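You operate a simulated robot arm through the tools that you are given. There is no shell and no other tool. Be economical: measure what you need, move in short steps, check, and stop when the job is done.

The job below is to be done with a simulated robot arm. You get a single attempt, and the scene is never put back.

Task
Reseal the tap body in the bench vice with the yellow job card's seal.
Fine: pull the grey seal while it is clamped, put it in the WORN cup, open the vice, press the new seal home in the press; slide out again, body left in it. Where these are worked on the way, their far stop is far enough and under half their travel is too little: press slide.
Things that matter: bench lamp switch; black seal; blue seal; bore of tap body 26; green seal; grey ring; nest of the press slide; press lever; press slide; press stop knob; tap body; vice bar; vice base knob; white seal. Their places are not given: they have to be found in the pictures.

The check looks at the end state, three seconds after you hand in, the way a careful person would. Anything else that was tipped, shoved, dropped, spilled or broken makes it a failure. Lids that push on must go on centred and level and be pressed home; caps that screw on are set level and turned clockwise until they are tight.

Robot
A 7-joint arm with a two-finger parallel gripper, fixed in place. Base frame: the origin is at the foot of the arm, x ahead of it, y to its left, z up; the work surface is at about z = 0.9. Lengths are in m, angles in rad, forces in N, time in s.
With the tool pointing down near the work surface it reaches from about 0.2 to 0.74 m from the base axis. Its first joint turns from -2.897 to 2.897 rad. Payload 1.57 kg.
The tool frame sits at the grasp point between the pads (the TCP): z along the fingers, y along the line on which they close. The tips reach 0.03 m beyond it. Largest opening 0.11 m; finger width 0.024, thickness 0.012; the body of the gripper, 0.048 by 0.112 m, starts 0.078 m behind the TCP.
Orientation is told as [roll, pitch, yaw] about the base's x, y, z axes, in that order, counted from this pose: with the fingers straight down and closing along the base's y, the tool's x points along the base's -x, its y along +y and its z along -z.

Tools
- The arm moves only by the tool jog_arm. Its argument "moves" is a list of rows, each a list of 7 numbers: the turn, a rotation vector about the tool's x, y, z in rad, then the shift along the tool's x, y, z in cm, then the finger opening in cm, from 0 to 11. In form: [[rx, ry, rz, tx, ty, tz, gripper], ...]. A call has 1 to 20 rows; each row shifts and turns the commanded pose from where the row before left it, along the tool's axes as they then stand. Each row takes 0.2 s and may step no farther than 0.05 m and 0.15 rad from the row before; otherwise, or with a gripper value out of range, the whole call is refused. A pose out of reach is approached as far as the arm can. The call stops where the force on the tool passes 90 N (or 10 N more than at its start, if that is more) or the arm is blocked; 0.2 s more then pass. The fingers move at their own pace (about 0.045 m/s each) and stop on an object; they squeeze with about 43 N. The grip force told is the motor's: it shows also when the fingers shut on nothing. Time passes only in rows, and 0.2 s behind the last, so rows that do not move let the fingers close. The reply holds the time, the measured pose of the TCP, the force on the tool along the base axes, the opening and the grip force, in the units named above and with some noise, with the torque about the TCP (base axes, N m) and any sound that the robot's microphone picked up.
- Cameras (640 x 400 px; columns grow to the right, rows downward): "scene" is fixed at [0.394, -0.4988, 1.6487]; the picture's right is [0.96, 0.29, 0.00], its down [0.28, -0.95, -0.13] and it looks along [-0.04, 0.12, -0.99] (base axes); focal length 298 px, centre (320, 200). "wrist" rides on the gripper at [0.07, 0.016, -0.141] in the tool frame; the picture's right is [-0.23, 0.97, 0.00], its down [-0.86, -0.20, -0.48] and it looks along [-0.47, -0.11, 0.88] (tool axes); focal length 222 px, centre (320, 200).
- snapshot(camera): a new picture of that camera. No time passes.
- lift_body(by): slides the trunk up (or, below 0, down) by that many m; the arm rides with it, the base frame stays. It gives what a move gives, with no picture.
- probe_pixels(camera, pixels): for up to 12 pixels [column, row] of the newest picture of that camera ("zoom" is the newest enlarged one), the place [x, y, z] in the base frame of the surface seen there, good to about 0.002 m, but the place of the scene camera against the robot may be out by one fixed shift of up to 0.012 m in any direction. No time passes.
- close_up(camera, box): a new picture of the part [left, top, right, bottom] of that camera's present view, enlarged. No time passes.
- sign_off(): hands the job in; it is judged then, once.

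Work in short steps. Measure before you move; look again where a grasp or a placing could have gone wrong, and mend it. You have 80 turns and 38 pictures in all, those below and enlarged ones among them. Open the gripper and draw the arm clear of the work before you hand the job in, unless the task says otherwise.

The tools are called after "Request:" as a command line: name --pt "numbers of a row" for each row, then --argument value for the rest, lists and objects as JSON in quotes. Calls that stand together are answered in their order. jog_arm: Moves the arm, as the interface text tells. Its arguments: {"type":"object","properties":{"moves":{"type":"array","items":{"type":"array","items":{"type":"number"}}}},"required":["moves"]} The other tools are called the same way: lift_body (by) slides the trunk up or down; snapshot (camera) takes a picture; probe_pixels (camera, pixels) gives the place of the surface under pixels of a picture; close_up (camera, box) takes an enlarged picture of a part of a camera's view; sign_off () hands the job in.

At the start:

```text
clock: 0.0
ee_pos: [0.2822, -0.3579, 1.2932]
tool_rot: [0.001, 0.0, 0.0]
ft_force: [-0.2, 0.3, 0.6]
torque: [0.01, 0.02, 0.01]
gripper_width: 0.1102
grip_force: 0.1
trunk travel left (down, up): [-0.525, 0.065]
```

scene: 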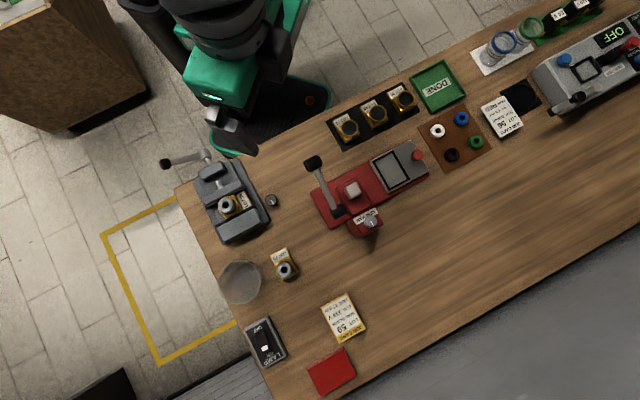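
wrist: 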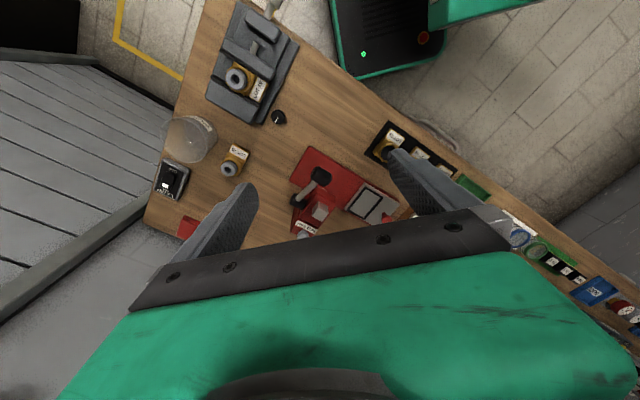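

The scene picture shows the vice near (230,205), the press near (365,190), seals near (455,135) and a yellow job card near (343,318). I'll enlarge these regions.

Request:
close_up --camera "scene" --box '[290, 270, 390, 400]'

Request:
close_up --camera "scene" --box '[150, 130, 310, 310]'

Request:
close_up --camera "scene" --box '[290, 60, 530, 260]'

```text
3.08 times, centred on (340, 335) of scene
```

zoom: 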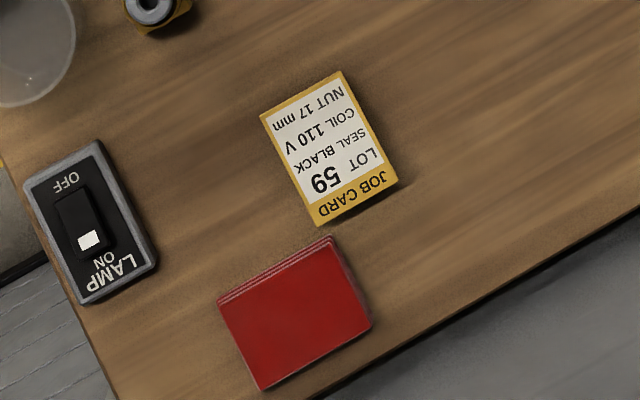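

```text
2.22 times, centred on (230, 220) of scene
```

zoom: 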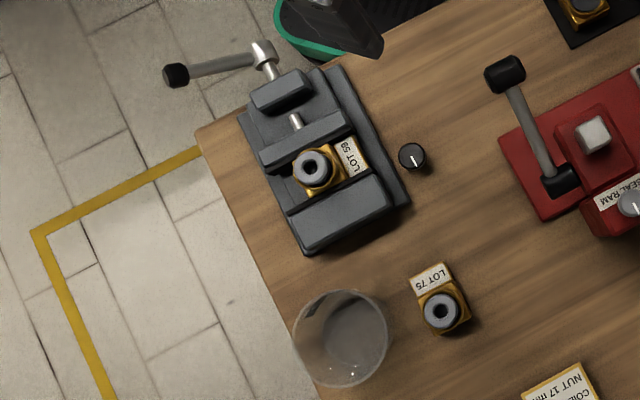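

```text
2.00 times, centred on (410, 160) of scene
```

zoom: 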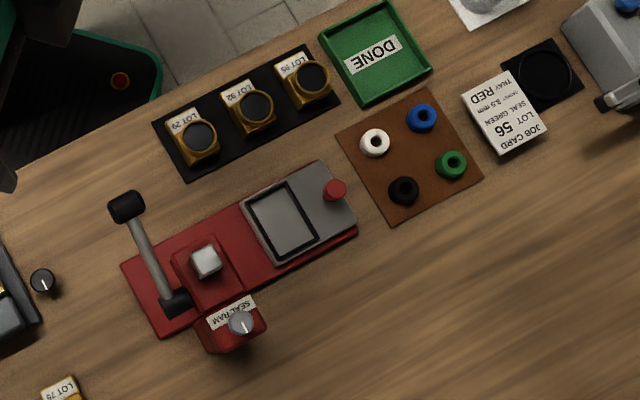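

The yellow card says LOT 59, SEAL BLACK; the vice body is LOT 59. I probe key points from the scene view.

Request:
probe_pixels --camera "scene" --pixels '[[227, 206], [167, 163], [207, 156], [272, 200], [240, 282], [352, 188], [313, 163], [338, 212], [392, 173], [417, 154], [371, 221], [451, 155]]'

Request:
probe_pixels --camera "zoom" --pixels '[[403, 190], [375, 142], [282, 225], [246, 210], [285, 184], [318, 238], [284, 262], [335, 188], [205, 262], [127, 207], [176, 302], [240, 322]]'

```text
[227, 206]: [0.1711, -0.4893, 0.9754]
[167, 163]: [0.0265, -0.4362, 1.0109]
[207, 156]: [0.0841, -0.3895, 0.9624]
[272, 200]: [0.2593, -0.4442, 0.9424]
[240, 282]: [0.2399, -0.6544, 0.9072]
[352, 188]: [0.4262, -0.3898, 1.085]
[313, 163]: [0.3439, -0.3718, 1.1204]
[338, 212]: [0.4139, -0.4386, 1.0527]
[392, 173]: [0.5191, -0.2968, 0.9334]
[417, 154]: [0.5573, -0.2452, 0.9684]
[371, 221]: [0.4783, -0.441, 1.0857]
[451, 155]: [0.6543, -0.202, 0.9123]
```

```text
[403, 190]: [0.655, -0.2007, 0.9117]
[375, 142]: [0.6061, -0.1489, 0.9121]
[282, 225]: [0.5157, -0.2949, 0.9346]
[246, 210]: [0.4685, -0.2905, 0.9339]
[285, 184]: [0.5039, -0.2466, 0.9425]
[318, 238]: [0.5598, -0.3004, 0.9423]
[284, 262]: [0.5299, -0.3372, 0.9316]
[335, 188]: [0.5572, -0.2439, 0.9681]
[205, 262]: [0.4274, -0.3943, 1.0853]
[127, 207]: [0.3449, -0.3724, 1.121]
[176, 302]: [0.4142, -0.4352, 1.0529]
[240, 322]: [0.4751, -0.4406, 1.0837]
```

I move to a viewing pose above the vice body (about x 0.17, y -0.49).

Request:
jog_arm --pt "0 0 0 2.2 -2.6 1.8 11" --pt "0 0 0 2.2 -2.6 1.8 11" --pt "0 0 0 2.2 -2.6 1.8 11" --pt "0 0 0 2.2 -2.6 1.8 11" --pt "0 0 0 2.2 -2.6 1.8 11"

Request:
snapshot --camera "wrist"

```text
clock: 1.2
ee_pos: [0.1722, -0.4891, 1.205]
tool_rot: [-0.001, 0.0, 0.0]
ft_force: [0.0, -0.4, 0.8]
torque: [0.0, 0.01, 0.03]
gripper_width: 0.1099
grip_force: 0.1
trunk travel left (down, up): [-0.525, 0.065]
```

```text
32 pictures are left
```

wrist: 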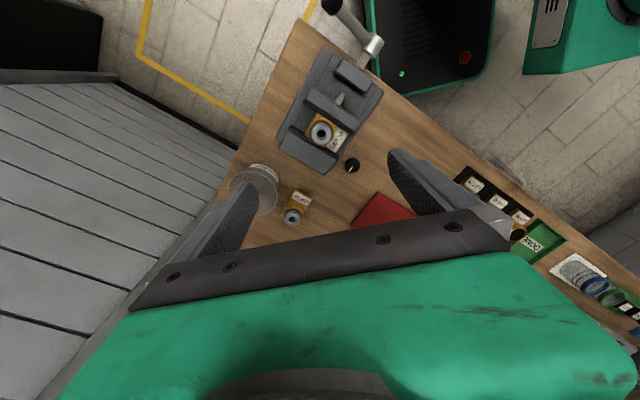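

The vice body shows at (321,131) in the wrist view; I zoom there.

Request:
close_up --camera "wrist" --box '[225, 10, 425, 240]'

```text
1.74 times, centred on (325, 125) of wrist
```

zoom: 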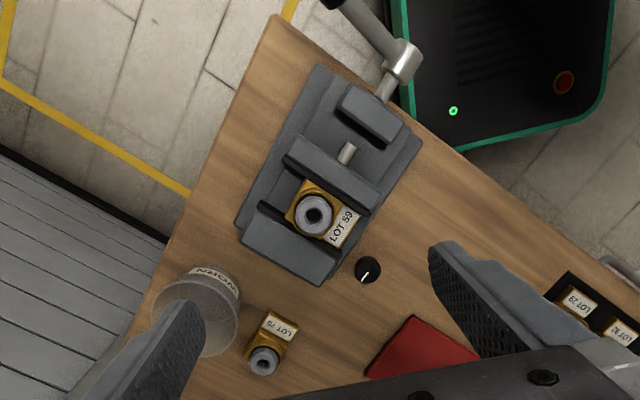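

I probe the seal, body, jaws and screw parts on this zoom.

Request:
probe_pixels --camera "zoom" --pixels '[[314, 201], [300, 215], [328, 215], [313, 228], [314, 214], [343, 228], [291, 150], [372, 205], [265, 207], [330, 250], [404, 62], [348, 152]]'

Request:
probe_pixels --camera "zoom" --pixels '[[289, 215], [339, 215], [305, 183], [288, 238], [340, 6], [385, 90], [368, 270], [330, 140], [375, 175], [262, 362], [200, 300], [355, 215]]'

```text
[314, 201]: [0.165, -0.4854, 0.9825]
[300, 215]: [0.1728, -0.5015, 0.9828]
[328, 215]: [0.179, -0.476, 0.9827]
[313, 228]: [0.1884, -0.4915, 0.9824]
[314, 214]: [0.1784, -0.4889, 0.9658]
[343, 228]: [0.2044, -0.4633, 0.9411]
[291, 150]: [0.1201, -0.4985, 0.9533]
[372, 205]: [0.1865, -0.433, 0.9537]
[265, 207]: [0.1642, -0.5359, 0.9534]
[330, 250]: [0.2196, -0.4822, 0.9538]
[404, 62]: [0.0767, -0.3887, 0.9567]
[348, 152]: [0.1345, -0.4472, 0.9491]
```

```text
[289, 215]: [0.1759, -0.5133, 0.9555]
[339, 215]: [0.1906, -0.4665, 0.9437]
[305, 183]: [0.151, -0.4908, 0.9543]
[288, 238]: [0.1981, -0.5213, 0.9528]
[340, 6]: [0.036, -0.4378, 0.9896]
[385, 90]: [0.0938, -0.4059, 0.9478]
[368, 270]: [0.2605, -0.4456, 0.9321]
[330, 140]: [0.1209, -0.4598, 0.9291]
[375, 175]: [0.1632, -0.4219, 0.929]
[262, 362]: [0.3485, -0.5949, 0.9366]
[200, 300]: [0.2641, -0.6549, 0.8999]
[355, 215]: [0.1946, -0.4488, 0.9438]
```

Seal top at z≈0.983, centre ≈(0.1765,-0.489), body top 0.955; the vice axis runs at 45°. I yaw -45° so the fingers close along the jaws, centre above the seal and descend part way.

Request:
jog_arm --pt "0 0 0.1309 0 0 1 11" --pt "0 0 0.1309 0 0 1 11" --pt "0 0 0.1309 0 0 1 11" --pt "0 0 0.1309 0 0 1 11" --pt "0 0 0.1309 0 0 1 11" --pt "0 0 0.1309 0 0 1 11" --pt "0 0 0 -0.28 0.33 3.5 11" --pt "0 0 0 0 0 3 9"

Request:
close_up --camera "wrist" --box '[220, 60, 420, 210]'

```text
clock: 3.0
ee_pos: [0.1761, -0.4876, 1.0792]
tool_rot: [-0.001, 0.0, -0.787]
ft_force: [-0.1, -0.1, 0.5]
torque: [-0.01, -0.01, 0.03]
gripper_width: 0.0901
grip_force: 0.0
trunk travel left (down, up): [-0.525, 0.065]
```

```text
2.67 times, centred on (320, 135) of wrist
```

zoom: 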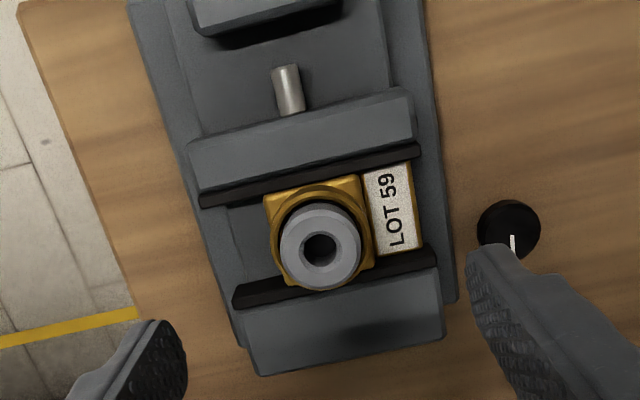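

Clear view of the seal at zoom (320,248). I probe its edges, body edges and jaws.

Request:
probe_pixels --camera "zoom" --pixels '[[288, 244], [353, 244], [318, 217], [318, 273], [320, 250], [270, 215], [366, 190], [370, 255], [300, 195], [415, 200], [390, 235], [345, 283]]'

Request:
probe_pixels --camera "zoom" --pixels '[[205, 195], [415, 148], [238, 300], [432, 258], [225, 230], [290, 90], [290, 170], [285, 255], [510, 225], [240, 225], [430, 290], [300, 240]]'

```text
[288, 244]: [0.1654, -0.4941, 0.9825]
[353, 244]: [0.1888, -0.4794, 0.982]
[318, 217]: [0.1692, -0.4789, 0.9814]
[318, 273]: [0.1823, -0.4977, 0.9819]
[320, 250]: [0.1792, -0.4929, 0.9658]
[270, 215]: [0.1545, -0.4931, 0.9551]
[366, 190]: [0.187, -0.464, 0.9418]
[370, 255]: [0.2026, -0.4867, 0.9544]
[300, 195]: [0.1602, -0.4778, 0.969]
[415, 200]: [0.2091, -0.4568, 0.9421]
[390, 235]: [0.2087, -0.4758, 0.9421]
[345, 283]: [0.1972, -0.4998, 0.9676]
```

```text
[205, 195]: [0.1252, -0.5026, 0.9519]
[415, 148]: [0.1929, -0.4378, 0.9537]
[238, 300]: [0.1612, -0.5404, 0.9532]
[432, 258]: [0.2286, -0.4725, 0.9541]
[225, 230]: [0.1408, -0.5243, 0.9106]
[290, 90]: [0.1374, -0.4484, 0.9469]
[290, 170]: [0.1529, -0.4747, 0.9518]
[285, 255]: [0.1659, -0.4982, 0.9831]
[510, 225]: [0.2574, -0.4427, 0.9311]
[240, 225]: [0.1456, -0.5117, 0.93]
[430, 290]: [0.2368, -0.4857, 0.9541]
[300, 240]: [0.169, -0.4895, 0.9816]
```

Seal OD ≈30 mm, stands from the brass collar (z 0.969) up to 0.982. I descend so the tips are at ≈0.972 and close.

Request:
jog_arm --pt "0 0 0 0 0 4 7" --pt "0 0 0 0 0.05 3 6" --pt "0 0 0 0 0 0.7 6" --pt "0 0 0 0 0 0 0" --pt "0 0 0 0 0 0 0" --pt "0 0 0 0 0 0 0"

Request:
close_up --camera "wrist" --box '[220, 100, 420, 250]'

```text
clock: 4.4
ee_pos: [0.1767, -0.4881, 1.0046]
tool_rot: [-0.001, 0.0, -0.785]
ft_force: [-0.8, 0.3, 0.0]
torque: [0.0, 0.0, 0.0]
gripper_width: 0.0312
grip_force: 24.0
trunk travel left (down, up): [-0.525, 0.065]
heard: snap
```

```text
2.67 times, centred on (320, 175) of wrist
```

zoom: 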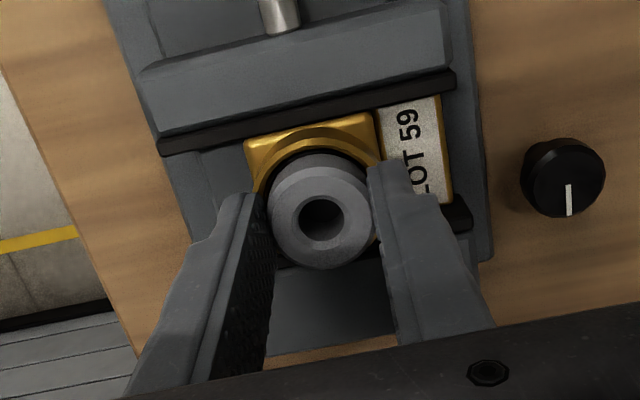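

Grip holds at 31 mm; I pull straight up in small steps.

Request:
jog_arm --pt "0 0 0 0 0 0 0" --pt "0 0 0 0 0 -0.3 0" --pt "0 0 0 0 0 -0.4 0" --pt "0 0 0 0 0 -0.5 0" --pt "0 0 0 0 0 -1 0" --pt "0 0 0 0 0 -2 0" --pt "0 0 0 0 0 -3 0" --pt "0 0 0 0 0 -4 0"

```text
clock: 6.2
ee_pos: [0.1763, -0.4864, 1.1129]
tool_rot: [0.0, 0.002, -0.785]
ft_force: [0.3, 0.6, -0.4]
torque: [-0.05, -0.02, 0.01]
gripper_width: 0.0281
grip_force: 38.3
trunk travel left (down, up): [-0.525, 0.065]
```

It came up freely at 28 mm width; I check with the wrist camera.

Request:
snapshot --camera "wrist"

```text
28 pictures are left
```

wrist: 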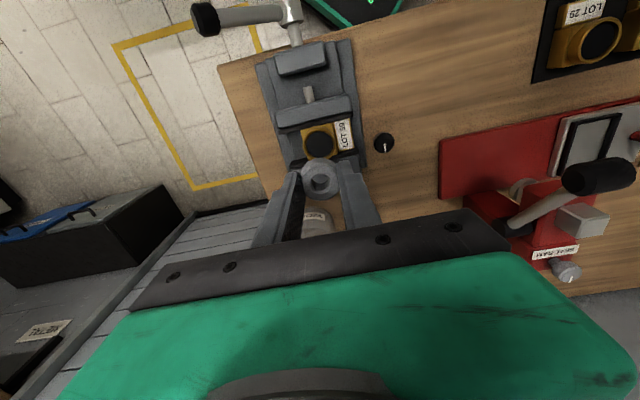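

Seal is held and the bore is empty. I carry it up toward the WORN cup and look at the cup.

Request:
jog_arm --pt "0 0 0 0 0 -4 0" --pt "0 0 0 0 0 -3 0" --pt "0 0 0 -4 -1.5 0 0" --pt "0 0 0 -4 -1.5 0 0" --pt "0 0 0 -4 -1.5 0 0" --pt "0 0 0 -4 -2 0 0"

Request:
close_up --camera "wrist" --box '[220, 80, 420, 230]'

```text
clock: 7.6
ee_pos: [0.2236, -0.5932, 1.1852]
tool_rot: [-0.004, -0.001, -0.785]
ft_force: [-0.1, -0.3, 0.2]
torque: [0.02, 0.0, -0.02]
gripper_width: 0.0281
grip_force: 38.3
out of reach, approached as far as the arm can: row 5, 6
trunk travel left (down, up): [-0.525, 0.065]
```

```text
2.67 times, centred on (320, 155) of wrist
```

zoom: 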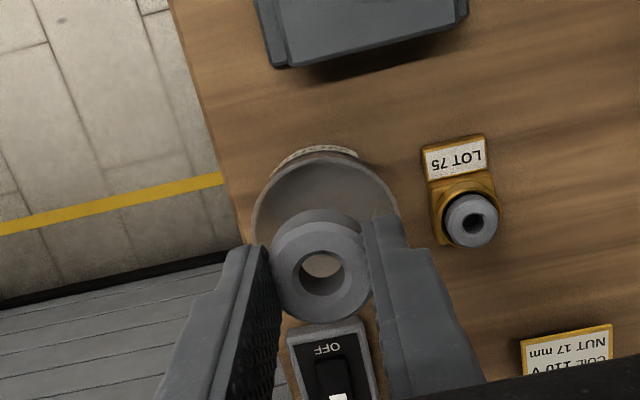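

The cup is seen with rim around zoom (255–398, 152–). I probe its rim and interior.

Request:
probe_pixels --camera "zoom" --pixels '[[254, 215], [397, 208], [312, 157], [288, 170], [360, 170], [378, 185], [320, 190], [318, 265], [262, 195], [390, 195], [310, 150], [266, 240]]'

```text
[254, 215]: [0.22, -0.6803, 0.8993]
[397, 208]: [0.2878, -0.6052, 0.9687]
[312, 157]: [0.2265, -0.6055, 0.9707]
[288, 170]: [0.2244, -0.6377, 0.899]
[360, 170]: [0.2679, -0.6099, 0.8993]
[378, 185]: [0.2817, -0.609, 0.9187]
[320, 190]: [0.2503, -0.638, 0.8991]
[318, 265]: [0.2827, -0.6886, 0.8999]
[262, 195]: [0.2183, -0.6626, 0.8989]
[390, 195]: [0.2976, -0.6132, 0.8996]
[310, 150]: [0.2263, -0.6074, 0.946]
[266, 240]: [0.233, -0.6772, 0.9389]
```

Rim z≈0.97, cup centre ≈(0.257,-0.641), radius ≈0.046. I lower to regain reach and read the pose.

Request:
jog_arm --pt "0 0 0 0 0 4 0" --pt "0 0 0 0 0 4 0" --pt "0 0 0 0 0 0 0"

```text
clock: 8.4
ee_pos: [0.2226, -0.5932, 1.1023]
tool_rot: [0.0, 0.0, -0.786]
ft_force: [0.4, 0.3, -0.6]
torque: [0.0, 0.01, 0.02]
gripper_width: 0.0284
grip_force: 38.1
trunk travel left (down, up): [-0.525, 0.065]
```

Delta to the cup centre is (+0.034,-0.048): in tool axes (-5.8,-1.0) cm.

Request:
jog_arm --pt "0 0 0 -2.9 -0.5 0 0" --pt "0 0 0 -2.9 -0.5 0 0" --pt "0 0 0 0 0 2 0" --pt "0 0 0 0 0 0 0"

Request:
close_up --camera "wrist" --box '[220, 80, 420, 230]'

Request:
snapshot --camera "scene"

```text
clock: 9.4
ee_pos: [0.2447, -0.6231, 1.0822]
tool_rot: [0.0, 0.0, -0.787]
ft_force: [-0.2, 0.8, 0.7]
torque: [0.0, 0.0, 0.01]
gripper_width: 0.0281
grip_force: 38.2
out of reach, approached as far as the arm can: row 2
trunk travel left (down, up): [-0.525, 0.065]
```

```text
2.67 times, centred on (320, 155) of wrist
```

zoom: 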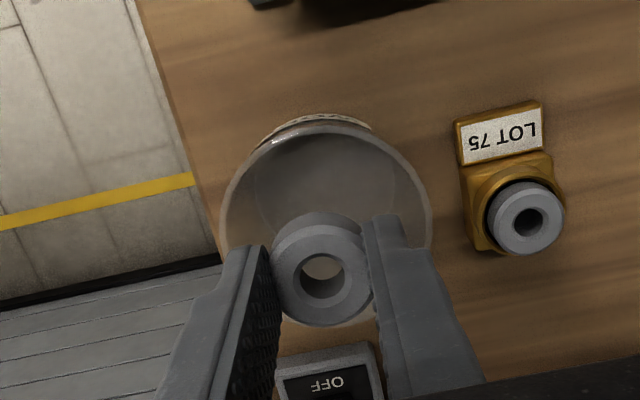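

```text
25 pictures are left
```

scene: 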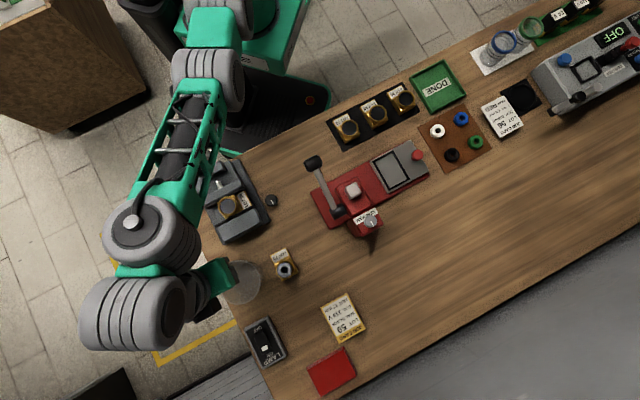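

Reach is limited; raising the trunk gives more reach at low height. First I refine the rim location with probes from this picture.

Request:
probe_pixels --camera "zoom" --pixels '[[222, 212], [224, 205], [430, 215], [431, 230], [300, 128], [340, 128], [400, 155], [270, 145], [318, 118], [250, 155], [221, 225], [429, 205]]'

Request:
lift_body --by 0.06

```text
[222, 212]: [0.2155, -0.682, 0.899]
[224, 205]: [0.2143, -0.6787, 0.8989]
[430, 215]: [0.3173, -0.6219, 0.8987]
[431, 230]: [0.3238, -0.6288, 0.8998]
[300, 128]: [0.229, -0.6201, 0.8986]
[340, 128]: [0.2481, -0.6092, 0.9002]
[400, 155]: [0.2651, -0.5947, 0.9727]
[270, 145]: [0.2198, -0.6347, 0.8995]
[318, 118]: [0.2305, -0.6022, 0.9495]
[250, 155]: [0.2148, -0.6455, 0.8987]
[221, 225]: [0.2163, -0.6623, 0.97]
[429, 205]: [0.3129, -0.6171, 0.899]
```

```text
clock: 10.4
ee_pos: [0.2443, -0.6244, 1.1429]
tool_rot: [0.0, 0.0, -0.785]
ft_force: [-0.4, -1.3, -0.5]
torque: [0.01, 0.01, 0.01]
gripper_width: 0.028
grip_force: 38.1
trunk travel left (down, up): [-0.585, 0.005]
```

Rim fit gives centre (0.257,-0.640), r 0.046. I lower to 1.06 and then shift over the centre.

Request:
jog_arm --pt "0 0 0 0 0 4 0" --pt "0 0 0 0 0 4 0" --pt "0 0 0 -2.0 -0.2 0 0" --pt "0 0 0 0 0 0 0"

```text
clock: 11.4
ee_pos: [0.2588, -0.648, 1.0653]
tool_rot: [0.0, 0.0, -0.785]
ft_force: [0.6, 0.7, 0.3]
torque: [-0.01, 0.0, 0.01]
gripper_width: 0.0281
grip_force: 38.4
out of reach, approached as far as the arm can: row 2
trunk travel left (down, up): [-0.585, 0.005]
```

Slightly past; I correct, descend into the cup and release gently with a small opening.

Request:
jog_arm --pt "0 0 0 0.69 0.44 0 0" --pt "0 0 0 0 0 2.5 0" --pt "0 0 0 0 0 2.5 0" --pt "0 0 0 0 0 2.5 0" --pt "0 0 0 0 0 1.0 0" --pt "0 0 0 0 0 0 0"

```text
clock: 12.8
ee_pos: [0.2589, -0.6411, 0.9792]
tool_rot: [0.001, 0.004, -0.787]
ft_force: [0.5, 0.1, 1.3]
torque: [-0.03, 0.01, 0.03]
gripper_width: 0.0283
grip_force: 37.9
trunk travel left (down, up): [-0.585, 0.005]
```

No contact; I open to 4.5 cm and rise out.

Request:
jog_arm --pt "0 0 0 0 0 0.5 0" --pt "0 0 0 0 0 0 4.2" --pt "0 0 0 0 0 0 4.2" --pt "0 0 0 0 0 0 4.2" --pt "0 0 0 0 0 -2 4.2" --pt "0 0 0 0 0 -4 4.2" --pt "0 0 0 0 0 -4 4.2"

Request:
close_up --camera "wrist" --box '[220, 80, 420, 230]'

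```text
clock: 14.4
ee_pos: [0.2591, -0.6407, 1.0738]
tool_rot: [-0.001, 0.0, -0.785]
ft_force: [-1.3, -0.9, -0.5]
torque: [-0.03, -0.05, 0.0]
gripper_width: 0.0418
grip_force: 0.0
trunk travel left (down, up): [-0.585, 0.005]
```

```text
2.67 times, centred on (320, 155) of wrist
```

zoom: 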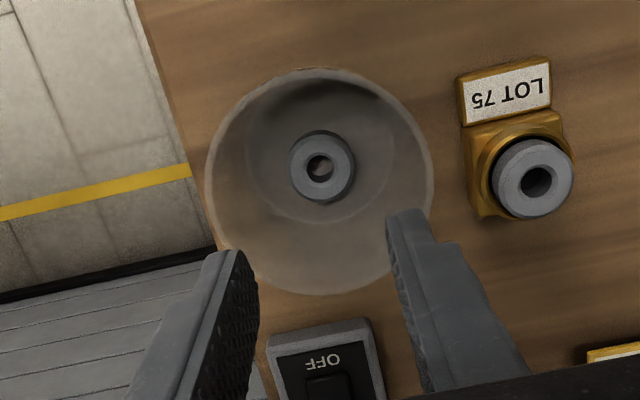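

The grey seal lies in the WORN cup. Next the vice bar: I move above it, turning the gripper to yaw +45° so the fingers close along the screw axis, and look.

Request:
jog_arm --pt "0 0 0 0 0 -4 6" --pt "0 0 0 0 0 -4 6" --pt "0 0 0 4.8 -0.1 0 6" --pt "0 0 0 4.8 -0.1 0 6" --pt "0 0 0 4.8 -0.1 0 6" --pt "0 0 0 4.8 -0.1 0 6" --pt "0 0 0 4.8 -0.1 0 6" --pt "0 0 0 4.8 -0.1 0 6" --pt "0 0 -0.1309 0 0 0 6" --pt "0 0 -0.1309 0 0 0 6" --pt "0 0 -0.1309 0 0 0 6" --pt "0 0 -0.1309 0 0 0 6" --pt "0 0 -0.1309 0 0 0 6" --pt "0 0 -0.1309 0 0 0 6" --pt "0 0 -0.1309 0 0 0 6" --pt "0 0 -0.1309 0 0 0 6" --pt "0 0 -0.1309 0 0 0 6" --pt "0 0 -0.1309 0 0 0 6" --pt "0 0 -0.1309 0 0 0 6" --pt "0 0 -0.1309 0 0 0 6"

Request:
snapshot --camera "wrist"

```text
clock: 15.2
ee_pos: [0.2285, -0.6149, 1.162]
tool_rot: [-0.008, -0.013, -0.788]
ft_force: [-10.3, -15.4, -15.5]
torque: [1.06, -2.07, 1.42]
gripper_width: 0.06
grip_force: 0.0
out of reach, approached as far as the arm can: row 1, 2, 3, 4
trunk travel left (down, up): [-0.585, 0.005]
stopped in row 4: the force on the tool passed its limit at 132 N (the readings are from after the stop); the commanded pose is now the measured one
```

```text
23 pictures are left
```

wrist: 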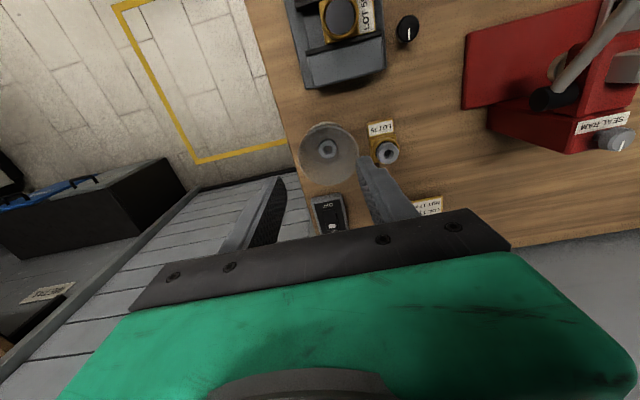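

Nothing is in contact near the gripper; the spike looks like a jolt at the reach limit. I retreat along tool +x in shorter steps.

Request:
jog_arm --pt "0 0 0 1 0 0 6" --pt "0 0 0 2.5 0 0 6" --pt "0 0 0 3 0 0 6" --pt "0 0 0 3 0 0 6"

```text
clock: 16.2
ee_pos: [0.1618, -0.5466, 1.1614]
tool_rot: [-0.006, -0.013, -0.792]
ft_force: [0.4, -0.2, 0.4]
torque: [0.02, 0.01, 0.0]
gripper_width: 0.0604
grip_force: 0.1
out of reach, approached as far as the arm can: row 1, 2
trunk travel left (down, up): [-0.585, 0.005]
```

Motion is free again. I continue to above the bar and turn to yaw +45°.

Request:
jog_arm --pt "0 0 0 3.5 0.3 0 6" --pt "0 0 0 3.5 0.3 0 6" --pt "0 0 0 3.5 0.3 0 6" --pt "0 0 0 3.5 0.3 0 6" --pt "0 0 -0.1309 0 0 0 6" --pt "0 0 -0.1309 0 0 0 6" --pt "0 0 -0.1309 0 0 0 6" --pt "0 0 -0.1309 0 0 0 6" --pt "0 0 -0.1309 0 0 0 6" --pt "0 0 -0.1309 0 0 0 6" --pt "0 0 -0.1309 0 0 0 6" --pt "0 0 -0.1309 0 0 0 6" --pt "0 0 -0.1309 0 0 0 6" --pt "0 0 -0.1309 0 0 0 6" --pt "0 0 -0.1309 0 0 0 6" --pt "0 0 -0.1309 0 0 0 6"

Request:
snapshot --camera "wrist"

```text
clock: 19.6
ee_pos: [0.0724, -0.4386, 1.1595]
tool_rot: [-0.012, 0.007, 0.78]
ft_force: [-0.1, -0.3, -0.7]
torque: [0.0, -0.01, -0.01]
gripper_width: 0.06
grip_force: 0.2
trunk travel left (down, up): [-0.585, 0.005]
```

```text
22 pictures are left
```

wrist: 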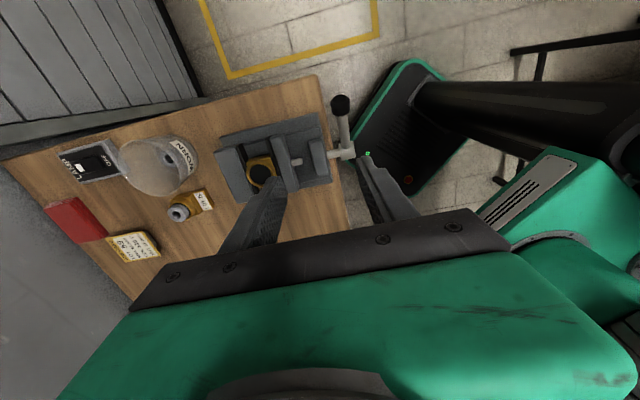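

The bar runs from the hub (343,154) to the black tip (340,105). I probe both.

Request:
probe_pixels --camera "wrist" --pixels '[[341, 103], [340, 111], [343, 120], [344, 130], [345, 140], [344, 154], [351, 153], [336, 154], [328, 156], [296, 162], [318, 158], [262, 171]]'

```text
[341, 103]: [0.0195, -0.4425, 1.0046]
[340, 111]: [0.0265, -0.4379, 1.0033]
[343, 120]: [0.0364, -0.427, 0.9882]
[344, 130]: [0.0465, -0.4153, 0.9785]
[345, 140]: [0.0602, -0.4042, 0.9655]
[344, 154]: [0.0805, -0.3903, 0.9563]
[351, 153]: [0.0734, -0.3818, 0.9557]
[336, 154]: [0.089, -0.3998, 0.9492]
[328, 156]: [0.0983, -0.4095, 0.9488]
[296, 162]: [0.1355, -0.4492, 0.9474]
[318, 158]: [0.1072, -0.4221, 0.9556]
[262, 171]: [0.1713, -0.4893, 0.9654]
```

Bar axis: u≈0.328 along the screw, pivot at v=-0.220, z=0.944; bar at ~36° elevation, knob radius ~0.08. I straddle the knob end from above and look before closing.

Request:
jog_arm --pt "0 0 0 1.2 1.65 2 4.5" --pt "0 0 0 1.2 1.65 2 4.5" --pt "0 0 0 0 0 4 4.5" --pt "0 0 0 0 0 4 4.5" --pt "0 0 0 0 0 2 4.5" --pt "0 0 0 0 0 1.8 4.5" --pt "0 0 0 0 0 0 4.5"

Request:
close_up --camera "wrist" --box '[220, 100, 420, 250]'

```text
clock: 21.2
ee_pos: [0.0318, -0.4355, 1.0004]
tool_rot: [-0.012, 0.007, 0.776]
ft_force: [0.8, -0.2, -0.6]
torque: [0.02, 0.0, -0.01]
gripper_width: 0.045
grip_force: 0.1
trunk travel left (down, up): [-0.585, 0.005]
```

```text
2.67 times, centred on (320, 175) of wrist
```

zoom: 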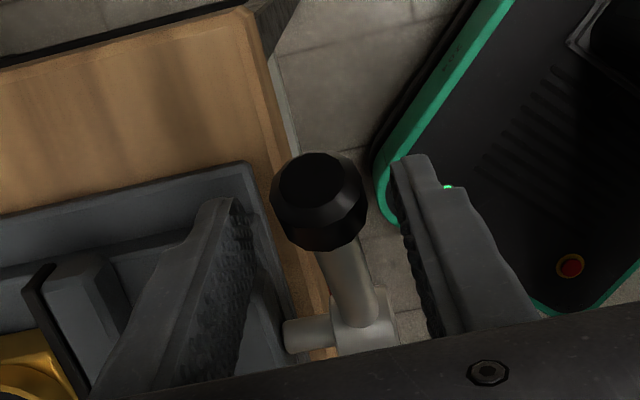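

The knob is between the fingers; I close on it.

Request:
jog_arm --pt "0 0 0 0 0 0 0" --pt "0 0 0 0 0 0 0" --pt "0 0 0 0 0 0 0"

```text
clock: 22.0
ee_pos: [0.0308, -0.4331, 0.9994]
tool_rot: [-0.01, 0.006, 0.777]
ft_force: [-12.7, 8.6, -0.9]
torque: [0.09, 0.32, 0.02]
gripper_width: 0.0246
grip_force: 29.1
trunk travel left (down, up): [-0.585, 0.005]
```

Gripped at 25 mm. I relieve the side force and start swinging the bar up and over (counterclockwise as seen from the handle end).

Request:
jog_arm --pt "0 0 0 0 0.2 0 0" --pt "0 0 0 -0.52 0 -0.65 0" --pt "0 0 0 -0.6 0 -0.59 0" --pt "0 0 0 -0.65 0 -0.53 0" --pt "0 0 0 -0.69 0 -0.45 0" --pt "0 0 0 0 0 0 0"

```text
clock: 23.4
ee_pos: [0.0484, -0.4166, 1.0259]
tool_rot: [-0.013, 0.008, 0.776]
ft_force: [-11.8, -4.3, -1.7]
torque: [-0.5, 0.84, 0.03]
gripper_width: 0.0245
grip_force: 36.4
trunk travel left (down, up): [-0.585, 0.005]
```

The bar follows (12 N resistance). I continue through the top.

Request:
jog_arm --pt "0 0 0 -0.75 0.1 -0.38 0" --pt "0 0 0 -0.77 0 -0.3 0" --pt "0 0 0 -0.8 0 -0.21 0" --pt "0 0 0 -0.83 0 -0.13 0" --pt "0 0 0 -0.83 0 -0.04 0" --pt "0 0 0 -0.83 0 0.04 0" --pt "0 0 0 0 0 0 0"

Request:
close_up --camera "wrist" --box '[170, 80, 410, 260]'

```text
clock: 25.0
ee_pos: [0.0823, -0.3805, 1.0326]
tool_rot: [-0.01, 0.004, 0.778]
ft_force: [-0.2, 0.1, -1.0]
torque: [-0.02, 0.02, 0.0]
gripper_width: 0.0003
grip_force: 21.5
trunk travel left (down, up): [-0.585, 0.005]
```

```text
2.22 times, centred on (290, 170) of wrist
```

zoom: 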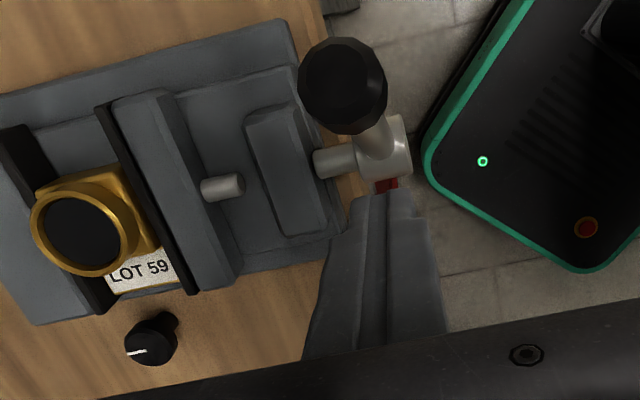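

The fingers slipped off the knob. I probe the bar's present position and the jaw.

Request:
probe_pixels --camera "zoom" --pixels '[[343, 75], [320, 90], [370, 90], [340, 120], [376, 135], [385, 160], [386, 184], [340, 160], [220, 185], [345, 50], [110, 190], [135, 235]]'

```text
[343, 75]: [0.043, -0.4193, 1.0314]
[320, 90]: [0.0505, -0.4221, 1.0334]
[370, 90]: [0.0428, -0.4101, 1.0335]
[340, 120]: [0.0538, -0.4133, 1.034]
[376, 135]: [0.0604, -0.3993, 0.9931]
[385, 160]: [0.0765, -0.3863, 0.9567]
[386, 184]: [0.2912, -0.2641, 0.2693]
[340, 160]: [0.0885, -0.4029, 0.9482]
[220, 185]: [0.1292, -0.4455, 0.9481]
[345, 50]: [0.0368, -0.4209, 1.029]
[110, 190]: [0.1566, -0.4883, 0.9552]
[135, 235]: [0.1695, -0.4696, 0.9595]
```

Bar now at ≈62°. I check whether the moving jaw has shifted by probing both jaw liners.

Request:
probe_pixels --camera "zoom" --pixels '[[108, 118], [112, 125], [170, 245], [182, 280], [20, 150], [15, 140], [28, 165], [145, 120], [205, 220], [270, 150], [98, 108], [193, 290]]'

```text
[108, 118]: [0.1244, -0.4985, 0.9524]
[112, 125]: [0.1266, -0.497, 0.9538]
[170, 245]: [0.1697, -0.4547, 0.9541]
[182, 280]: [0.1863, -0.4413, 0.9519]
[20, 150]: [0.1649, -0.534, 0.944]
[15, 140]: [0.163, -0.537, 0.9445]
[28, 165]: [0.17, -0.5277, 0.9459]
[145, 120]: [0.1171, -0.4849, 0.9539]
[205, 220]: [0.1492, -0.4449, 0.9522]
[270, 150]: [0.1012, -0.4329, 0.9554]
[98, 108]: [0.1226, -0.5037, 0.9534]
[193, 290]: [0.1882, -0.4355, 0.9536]
```

The jaw moved barely 1–2 mm so far. I'll push the bar instead of pinching: rise, go to the outer (-v) side, lower closed fingers, and push across.

Request:
jog_arm --pt "0 0 0 0 0 -3 0" --pt "0 0 0 0 0 -3 0" --pt "0 0 0 4.1 0 0 0" --pt "0 0 0 4.2 0 0 0" --pt "0 0 0 0 0 3.5 0" --pt "0 0 0 0 0 3.5 0" --pt "0 0 0 -0.8 0 0 0" --pt "0 0 0 -0.8 0 0 0" --pt "0 0 0 -0.8 0 0 0" --pt "0 0 0 0 0 0 0"

```text
clock: 27.2
ee_pos: [0.0436, -0.4199, 1.0196]
tool_rot: [-0.005, -0.002, 0.785]
ft_force: [-0.4, -1.0, 0.4]
torque: [0.08, 0.05, 0.02]
gripper_width: 0.0002
grip_force: 21.5
trunk travel left (down, up): [-0.585, 0.005]
```

Little force so far; I continue pushing toward +v and then look.

Request:
jog_arm --pt "0 0 0 -0.8 0 0 0" --pt "0 0 0 -0.8 0 0 0" --pt "0 0 0 -0.8 0 0 0" --pt "0 0 0 -0.8 0 0 0" --pt "0 0 0 0 0 0 0"

Request:
close_up --camera "wrist" --box '[170, 80, 410, 260]'

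```text
clock: 28.4
ee_pos: [0.063, -0.4001, 1.023]
tool_rot: [-0.01, 0.006, 0.779]
ft_force: [-0.1, -0.8, 0.1]
torque: [0.01, -0.02, 0.0]
gripper_width: 0.0001
grip_force: 21.2
trunk travel left (down, up): [-0.585, 0.005]
```

```text
2.22 times, centred on (290, 170) of wrist
```

zoom: 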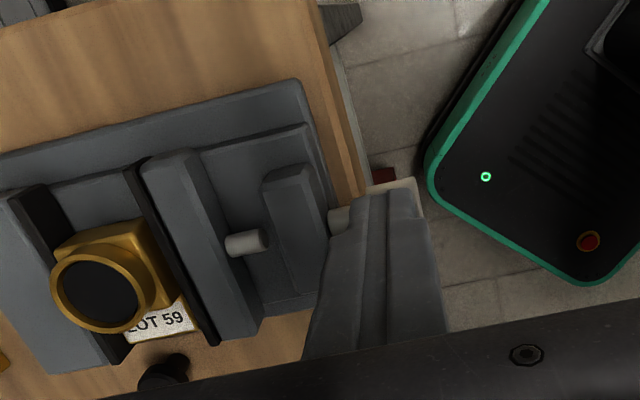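

The bar is hidden behind the fingers and the force is zero. I rise and take a wider wrist view.

Request:
jog_arm --pt "0 0 0 0 0 -4 0" --pt "0 0 0 0 0 -4 0" --pt "0 0 0 0 0 -4 0"

Request:
close_up --camera "wrist" --box '[200, 80, 440, 230]'

```text
clock: 29.2
ee_pos: [0.0623, -0.3982, 1.1425]
tool_rot: [-0.01, 0.005, 0.778]
ft_force: [-1.1, -0.1, 0.0]
torque: [-0.01, 0.01, 0.0]
gripper_width: 0.0002
grip_force: 21.2
trunk travel left (down, up): [-0.585, 0.005]
```

```text
2.67 times, centred on (320, 155) of wrist
```

zoom: 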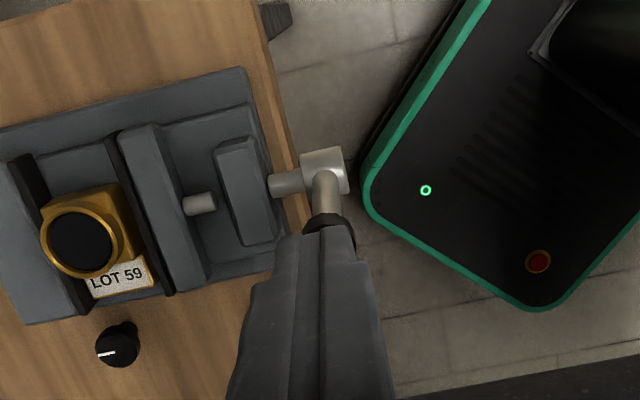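

The bar has swung over to the other side. I probe the bar, jaws and body.

Request:
probe_pixels --camera "zoom" --pixels '[[326, 195], [324, 180], [328, 222], [322, 160], [125, 140], [165, 280], [45, 180], [80, 305], [118, 205], [55, 205], [140, 275], [200, 202]]'

```text
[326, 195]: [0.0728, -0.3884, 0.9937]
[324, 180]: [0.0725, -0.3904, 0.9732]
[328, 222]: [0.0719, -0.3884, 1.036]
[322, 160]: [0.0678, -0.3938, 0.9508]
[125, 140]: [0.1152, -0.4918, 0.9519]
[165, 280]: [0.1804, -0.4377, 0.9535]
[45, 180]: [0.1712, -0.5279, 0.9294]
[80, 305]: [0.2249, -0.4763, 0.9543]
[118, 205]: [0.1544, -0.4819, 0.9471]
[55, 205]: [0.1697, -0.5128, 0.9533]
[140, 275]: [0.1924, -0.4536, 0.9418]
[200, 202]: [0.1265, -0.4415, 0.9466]
```

Bar is now ≈90° and the jaw has opened several mm. I back off 1.3 cm, descend, and push it on past vertical.

Request:
jog_arm --pt "0 0 0 1.4 0 0 0" --pt "0 0 0 0 0 4 0" --pt "0 0 0 0 0 4 0" --pt "0 0 0 0 0 4 0" --pt "0 0 0 -0.8 0 0.3 0" --pt "0 0 0 -0.8 0 0.2 0" --pt "0 0 0 -0.8 0 0 0" --pt "0 0 0 -0.8 0 0 0" --pt "0 0 0 -0.8 0 0 0" --pt "0 0 0 -0.8 0 0 0" --pt "0 0 0 -0.8 0 0 0" --pt "0 0 0 -0.8 0 0 0"

```text
clock: 31.8
ee_pos: [0.0987, -0.3652, 1.0169]
tool_rot: [-0.011, 0.005, 0.781]
ft_force: [0.1, -0.2, -0.3]
torque: [0.02, -0.07, 0.01]
gripper_width: 0.0
grip_force: 20.9
trunk travel left (down, up): [-0.585, 0.005]
```

No stop yet (θ≈135°). I push a bit farther and lower, then rise and look.

Request:
jog_arm --pt "0 0 0 -0.8 0 0.4 0" --pt "0 0 0 -0.8 0 0.5 0" --pt "0 0 0 -0.8 0 0.6 0" --pt "0 0 0 0 0 0 0" --pt "0 0 0 1 0 -2 0" --pt "0 0 0 2 0 -4 0" --pt "0 0 0 0 0 -4 0" --pt "0 0 0 0 0 -4 6"

Request:
close_up --camera "wrist" --box '[200, 80, 440, 230]'

```text
clock: 32.8
ee_pos: [0.1129, -0.3578, 1.0115]
tool_rot: [-0.034, 0.035, 0.764]
ft_force: [-30.5, -7.1, 29.9]
torque: [0.1, 0.95, 0.03]
gripper_width: 0.0
grip_force: 21.8
trunk travel left (down, up): [-0.585, 0.005]
stopped in row 4: the force on the tool passed its limit at 93 N (the readings are from after the stop); the commanded pose is now the measured one
```

```text
2.67 times, centred on (320, 155) of wrist
```

zoom: 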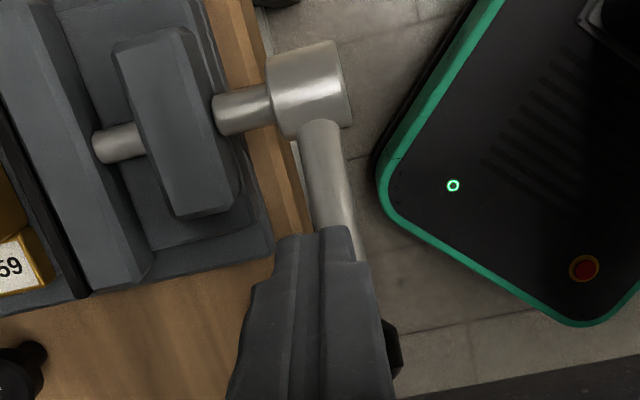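

The bar reached its stop (93 N). I correct the small tilt while backing off and rise to look.

Request:
jog_arm --pt "0 0 0 1 0 -1 0" --pt "-0.034 -0.035 -0.02 0 0 -3 0" --pt "0 0 0 2 0 -4 0" --pt "0 0 0 0 0 -4 6" --pt "0 0 0 0 0 -2 6"

Request:
snapshot --camera "wrist"

```text
clock: 34.0
ee_pos: [0.0949, -0.3764, 1.1492]
tool_rot: [0.011, -0.009, 0.79]
ft_force: [0.5, 0.1, -0.9]
torque: [-0.03, 0.02, 0.0]
gripper_width: 0.05
grip_force: 0.1
trunk travel left (down, up): [-0.585, 0.005]
```

```text
16 pictures are left
```

wrist: 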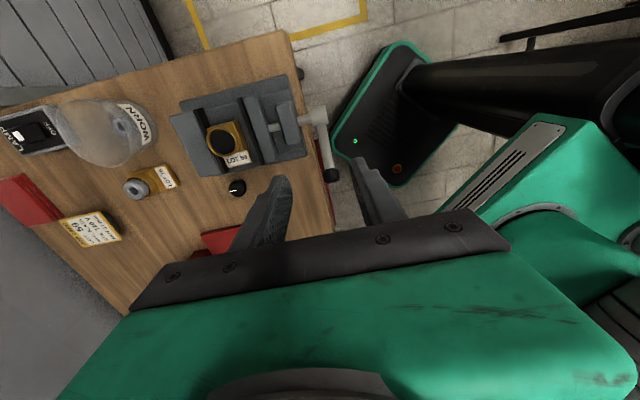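

The vice is open. I measure the body, collar and jaws from this view.

Request:
probe_pixels --camera "wrist" --pixels '[[225, 144], [207, 141], [243, 145], [224, 128], [228, 158], [212, 128], [238, 125], [236, 157], [251, 165], [248, 140], [200, 140], [245, 120]]'

```text
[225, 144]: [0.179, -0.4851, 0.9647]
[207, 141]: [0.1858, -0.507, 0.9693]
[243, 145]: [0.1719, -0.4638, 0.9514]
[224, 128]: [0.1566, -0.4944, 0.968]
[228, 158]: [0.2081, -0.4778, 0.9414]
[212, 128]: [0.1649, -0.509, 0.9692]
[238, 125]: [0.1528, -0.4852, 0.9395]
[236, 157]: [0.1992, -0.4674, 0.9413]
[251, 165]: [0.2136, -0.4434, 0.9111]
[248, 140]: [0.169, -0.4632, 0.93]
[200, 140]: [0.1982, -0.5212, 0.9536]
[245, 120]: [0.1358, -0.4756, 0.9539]
```

Body is still at (0.177,-0.4875), tag toward +v. Before picking it, I look at the press nest and seals from above: rise, yaw to 0, travel to about (0.47,-0.27).

Request:
jog_arm --pt "0 0 0.1316 0 0 -1.5 6" --pt "0 0 0.1316 0 0 -1.5 6" --pt "0 0 0.1316 0 0 -1.5 6" --pt "0 0 0.1316 0 0 -1.5 6" --pt "0 0 0.1316 0 0 -1.5 6" --pt "0.011 0.009 0.1316 0 0 -1.5 6" --pt "0 0 0 -4 1.2 0 6" --pt "0 0 0 -4 1.2 0 6" --pt "0 0 0 -4 1.2 0 6" --pt "0 0 0 -4 1.2 0 6" --pt "0 0 0 -4 1.2 0 6" --pt "0 0 0 -4 1.2 0 6" --pt "0 0 0 -4 1.2 0 6" --pt "0 0 0 -4 1.2 0 6" --pt "0 0 0 -4 1.2 0 6"

Request:
close_up --camera "wrist" --box '[200, 40, 440, 230]'

```text
clock: 37.2
ee_pos: [0.4535, -0.2689, 1.2361]
tool_rot: [0.0, 0.011, 0.0]
ft_force: [0.0, 0.0, 0.3]
torque: [-0.01, 0.04, 0.01]
gripper_width: 0.06
grip_force: 0.0
trunk travel left (down, up): [-0.585, 0.005]
```

```text
2.11 times, centred on (320, 135) of wrist
```

zoom: 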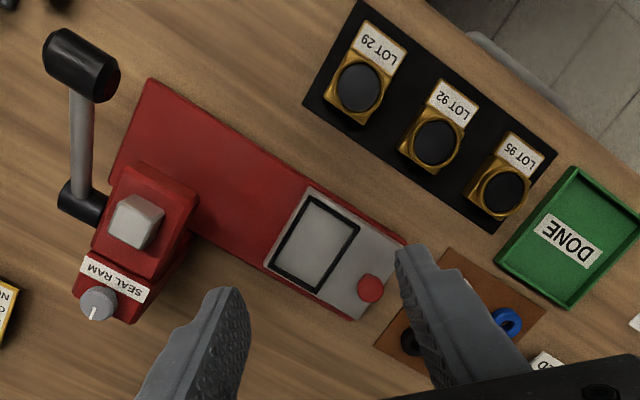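

Nest frame corners near (307,197),(357,228),(317,292),(273,262). I probe these, the slide and press parts.

Request:
probe_pixels --camera "zoom" --pixels '[[307, 198], [356, 229], [317, 291], [274, 262], [315, 244], [370, 288], [301, 222], [337, 225], [330, 262], [290, 265], [322, 190], [382, 245]]'

Request:
probe_pixels --camera "zoom" --pixels '[[138, 222], [125, 245], [80, 65], [85, 200], [100, 303], [193, 225], [180, 265], [350, 312], [270, 290], [220, 180], [150, 100], [405, 340]]'

```text
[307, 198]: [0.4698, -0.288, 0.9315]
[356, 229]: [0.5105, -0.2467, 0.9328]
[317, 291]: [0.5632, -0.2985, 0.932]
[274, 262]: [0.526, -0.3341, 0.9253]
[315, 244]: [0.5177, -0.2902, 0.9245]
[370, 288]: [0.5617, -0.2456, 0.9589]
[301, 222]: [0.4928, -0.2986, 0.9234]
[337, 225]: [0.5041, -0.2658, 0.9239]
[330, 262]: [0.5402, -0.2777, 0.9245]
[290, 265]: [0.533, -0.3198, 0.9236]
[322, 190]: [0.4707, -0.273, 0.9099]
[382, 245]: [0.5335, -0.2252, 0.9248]
```

```text
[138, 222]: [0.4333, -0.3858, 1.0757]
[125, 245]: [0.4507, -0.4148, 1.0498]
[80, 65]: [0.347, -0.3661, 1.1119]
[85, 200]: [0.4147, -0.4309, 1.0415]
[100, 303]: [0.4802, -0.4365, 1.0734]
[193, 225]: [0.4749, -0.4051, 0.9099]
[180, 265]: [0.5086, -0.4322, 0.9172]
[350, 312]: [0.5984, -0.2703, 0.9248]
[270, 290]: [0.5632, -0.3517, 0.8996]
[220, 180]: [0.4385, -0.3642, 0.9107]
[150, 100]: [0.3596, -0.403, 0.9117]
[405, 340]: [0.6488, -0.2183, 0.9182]
```

Nest centre ≈(0.517,-0.292), floor 0.924, frame top 0.932, long axis along -45°. I measure a like body (LOT 92/29) for its proportions and the frame edges.

Request:
probe_pixels --camera "zoom" --pixels '[[441, 81], [477, 103], [401, 147], [437, 173], [435, 140], [420, 128], [456, 128], [366, 22], [405, 50], [360, 123], [325, 97], [362, 88]]'

Request:
probe_pixels --camera "zoom" --pixels '[[331, 211], [330, 215], [296, 278], [298, 274], [290, 230], [294, 232], [337, 260], [334, 257], [296, 283], [287, 228], [340, 262], [333, 208]]'

```text
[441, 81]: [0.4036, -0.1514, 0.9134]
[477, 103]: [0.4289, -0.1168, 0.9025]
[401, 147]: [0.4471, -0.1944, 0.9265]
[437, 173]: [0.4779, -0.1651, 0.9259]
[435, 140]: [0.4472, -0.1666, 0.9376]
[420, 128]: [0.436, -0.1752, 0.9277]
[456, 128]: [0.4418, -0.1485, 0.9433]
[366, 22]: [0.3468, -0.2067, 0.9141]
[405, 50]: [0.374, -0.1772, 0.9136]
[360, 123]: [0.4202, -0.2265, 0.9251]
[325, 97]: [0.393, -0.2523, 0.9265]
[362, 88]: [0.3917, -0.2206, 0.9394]
```

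```text
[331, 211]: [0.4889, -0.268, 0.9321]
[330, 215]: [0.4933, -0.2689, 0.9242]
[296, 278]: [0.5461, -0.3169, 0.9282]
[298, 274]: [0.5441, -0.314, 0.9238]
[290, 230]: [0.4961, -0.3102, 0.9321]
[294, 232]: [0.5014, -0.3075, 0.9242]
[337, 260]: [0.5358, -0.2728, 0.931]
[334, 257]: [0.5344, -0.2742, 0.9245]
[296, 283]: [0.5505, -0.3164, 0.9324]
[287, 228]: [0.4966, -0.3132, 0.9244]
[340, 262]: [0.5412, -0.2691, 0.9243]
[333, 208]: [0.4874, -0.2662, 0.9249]
```

Body: 67×39 mm, bore 9 mm off its centre, away from the tag. Ram line (u≈0.579) means the tag points to -u (robot side), bore target ≈(0.525,-0.298). I go back above the vice body with yaw -45°.

Request:
jog_arm --pt "0 -0.011 0 3.456 -2.73 0 6" --pt "0 0 0 3.456 -2.73 0 6" --pt "0 0 0 3.456 -2.73 0 6" --pt "0 0 0 3.456 -2.73 0 6" --pt "0 0 0 3.456 -2.73 0 6" --pt "0 0 0 3.456 -2.73 0 6" --pt "0 0 0 3.456 -2.73 0 6" --pt "0 0 0 3.456 -2.73 0 6" --pt "0 0 0.1309 0 0 2 6" --pt "0 0 0.1309 0 0 2 6" --pt "0 0 0.1309 0 0 2 6" --pt "0 0 0.1309 0 0 2 6" --pt "0 0 0.1309 0 0 2 6" --pt "0 0 0.1309 0 0 2 6" --pt "0 0 0 0 0 3 6" --pt "0 0 0 0 0 0 6"

Request:
close_up --camera "wrist" --box '[220, 60, 420, 210]'

```text
clock: 40.6
ee_pos: [0.1788, -0.4913, 1.0859]
tool_rot: [0.001, 0.001, -0.785]
ft_force: [0.4, -0.2, 0.3]
torque: [0.02, -0.01, 0.01]
gripper_width: 0.0599
grip_force: 0.0
trunk travel left (down, up): [-0.585, 0.005]
```

```text
2.67 times, centred on (320, 135) of wrist
```

zoom: 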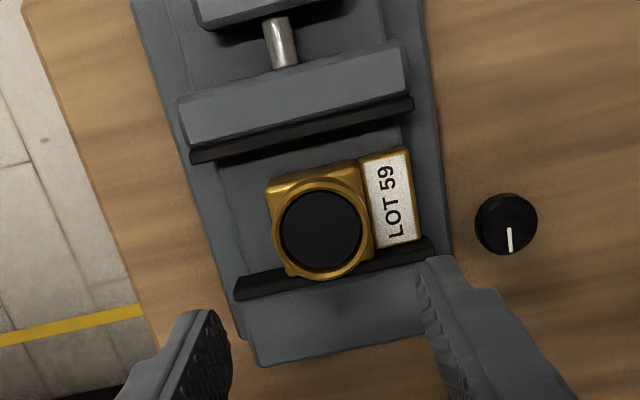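

The jaws stand clear of the body. I measure the collar circle precisely.

Request:
probe_pixels --camera "zoom" --pixels '[[276, 230], [368, 228], [322, 187], [322, 275], [355, 197], [290, 260], [322, 230], [355, 258], [291, 198], [269, 190], [412, 152], [420, 238]]'

```text
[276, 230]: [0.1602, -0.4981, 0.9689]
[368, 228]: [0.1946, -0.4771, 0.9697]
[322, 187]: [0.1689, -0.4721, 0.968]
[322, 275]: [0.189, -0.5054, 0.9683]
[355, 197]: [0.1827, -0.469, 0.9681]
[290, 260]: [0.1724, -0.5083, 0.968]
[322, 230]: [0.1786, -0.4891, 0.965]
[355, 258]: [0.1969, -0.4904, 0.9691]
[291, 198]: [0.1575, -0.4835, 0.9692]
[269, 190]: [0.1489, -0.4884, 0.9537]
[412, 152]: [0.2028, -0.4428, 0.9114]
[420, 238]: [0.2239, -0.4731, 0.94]
```

Collar centre (0.1778,-0.488), OD 40 mm. I centre, descend to z≈0.988 and close.

Request:
jog_arm --pt "0 0 0 0.3 0.16 3 6" --pt "0 0 0 0 0 3 6" --pt "0 0 0 0 0 2 6" --pt "0 0 0 0 0 1.4 6" --pt "0 0 0 0 0 0.4 6" --pt "0 0 0 0 0 0 2" --pt "0 0 0 0 0 0 2" --pt "0 0 0 0 0 0 2" --pt "0 0 0 0 0 0 2"

```text
clock: 42.6
ee_pos: [0.1758, -0.4852, 0.9889]
tool_rot: [0.001, 0.001, -0.787]
ft_force: [-0.4, -1.1, 0.2]
torque: [-0.1, 0.03, 0.0]
gripper_width: 0.0436
grip_force: 41.6
trunk travel left (down, up): [-0.585, 0.005]
```

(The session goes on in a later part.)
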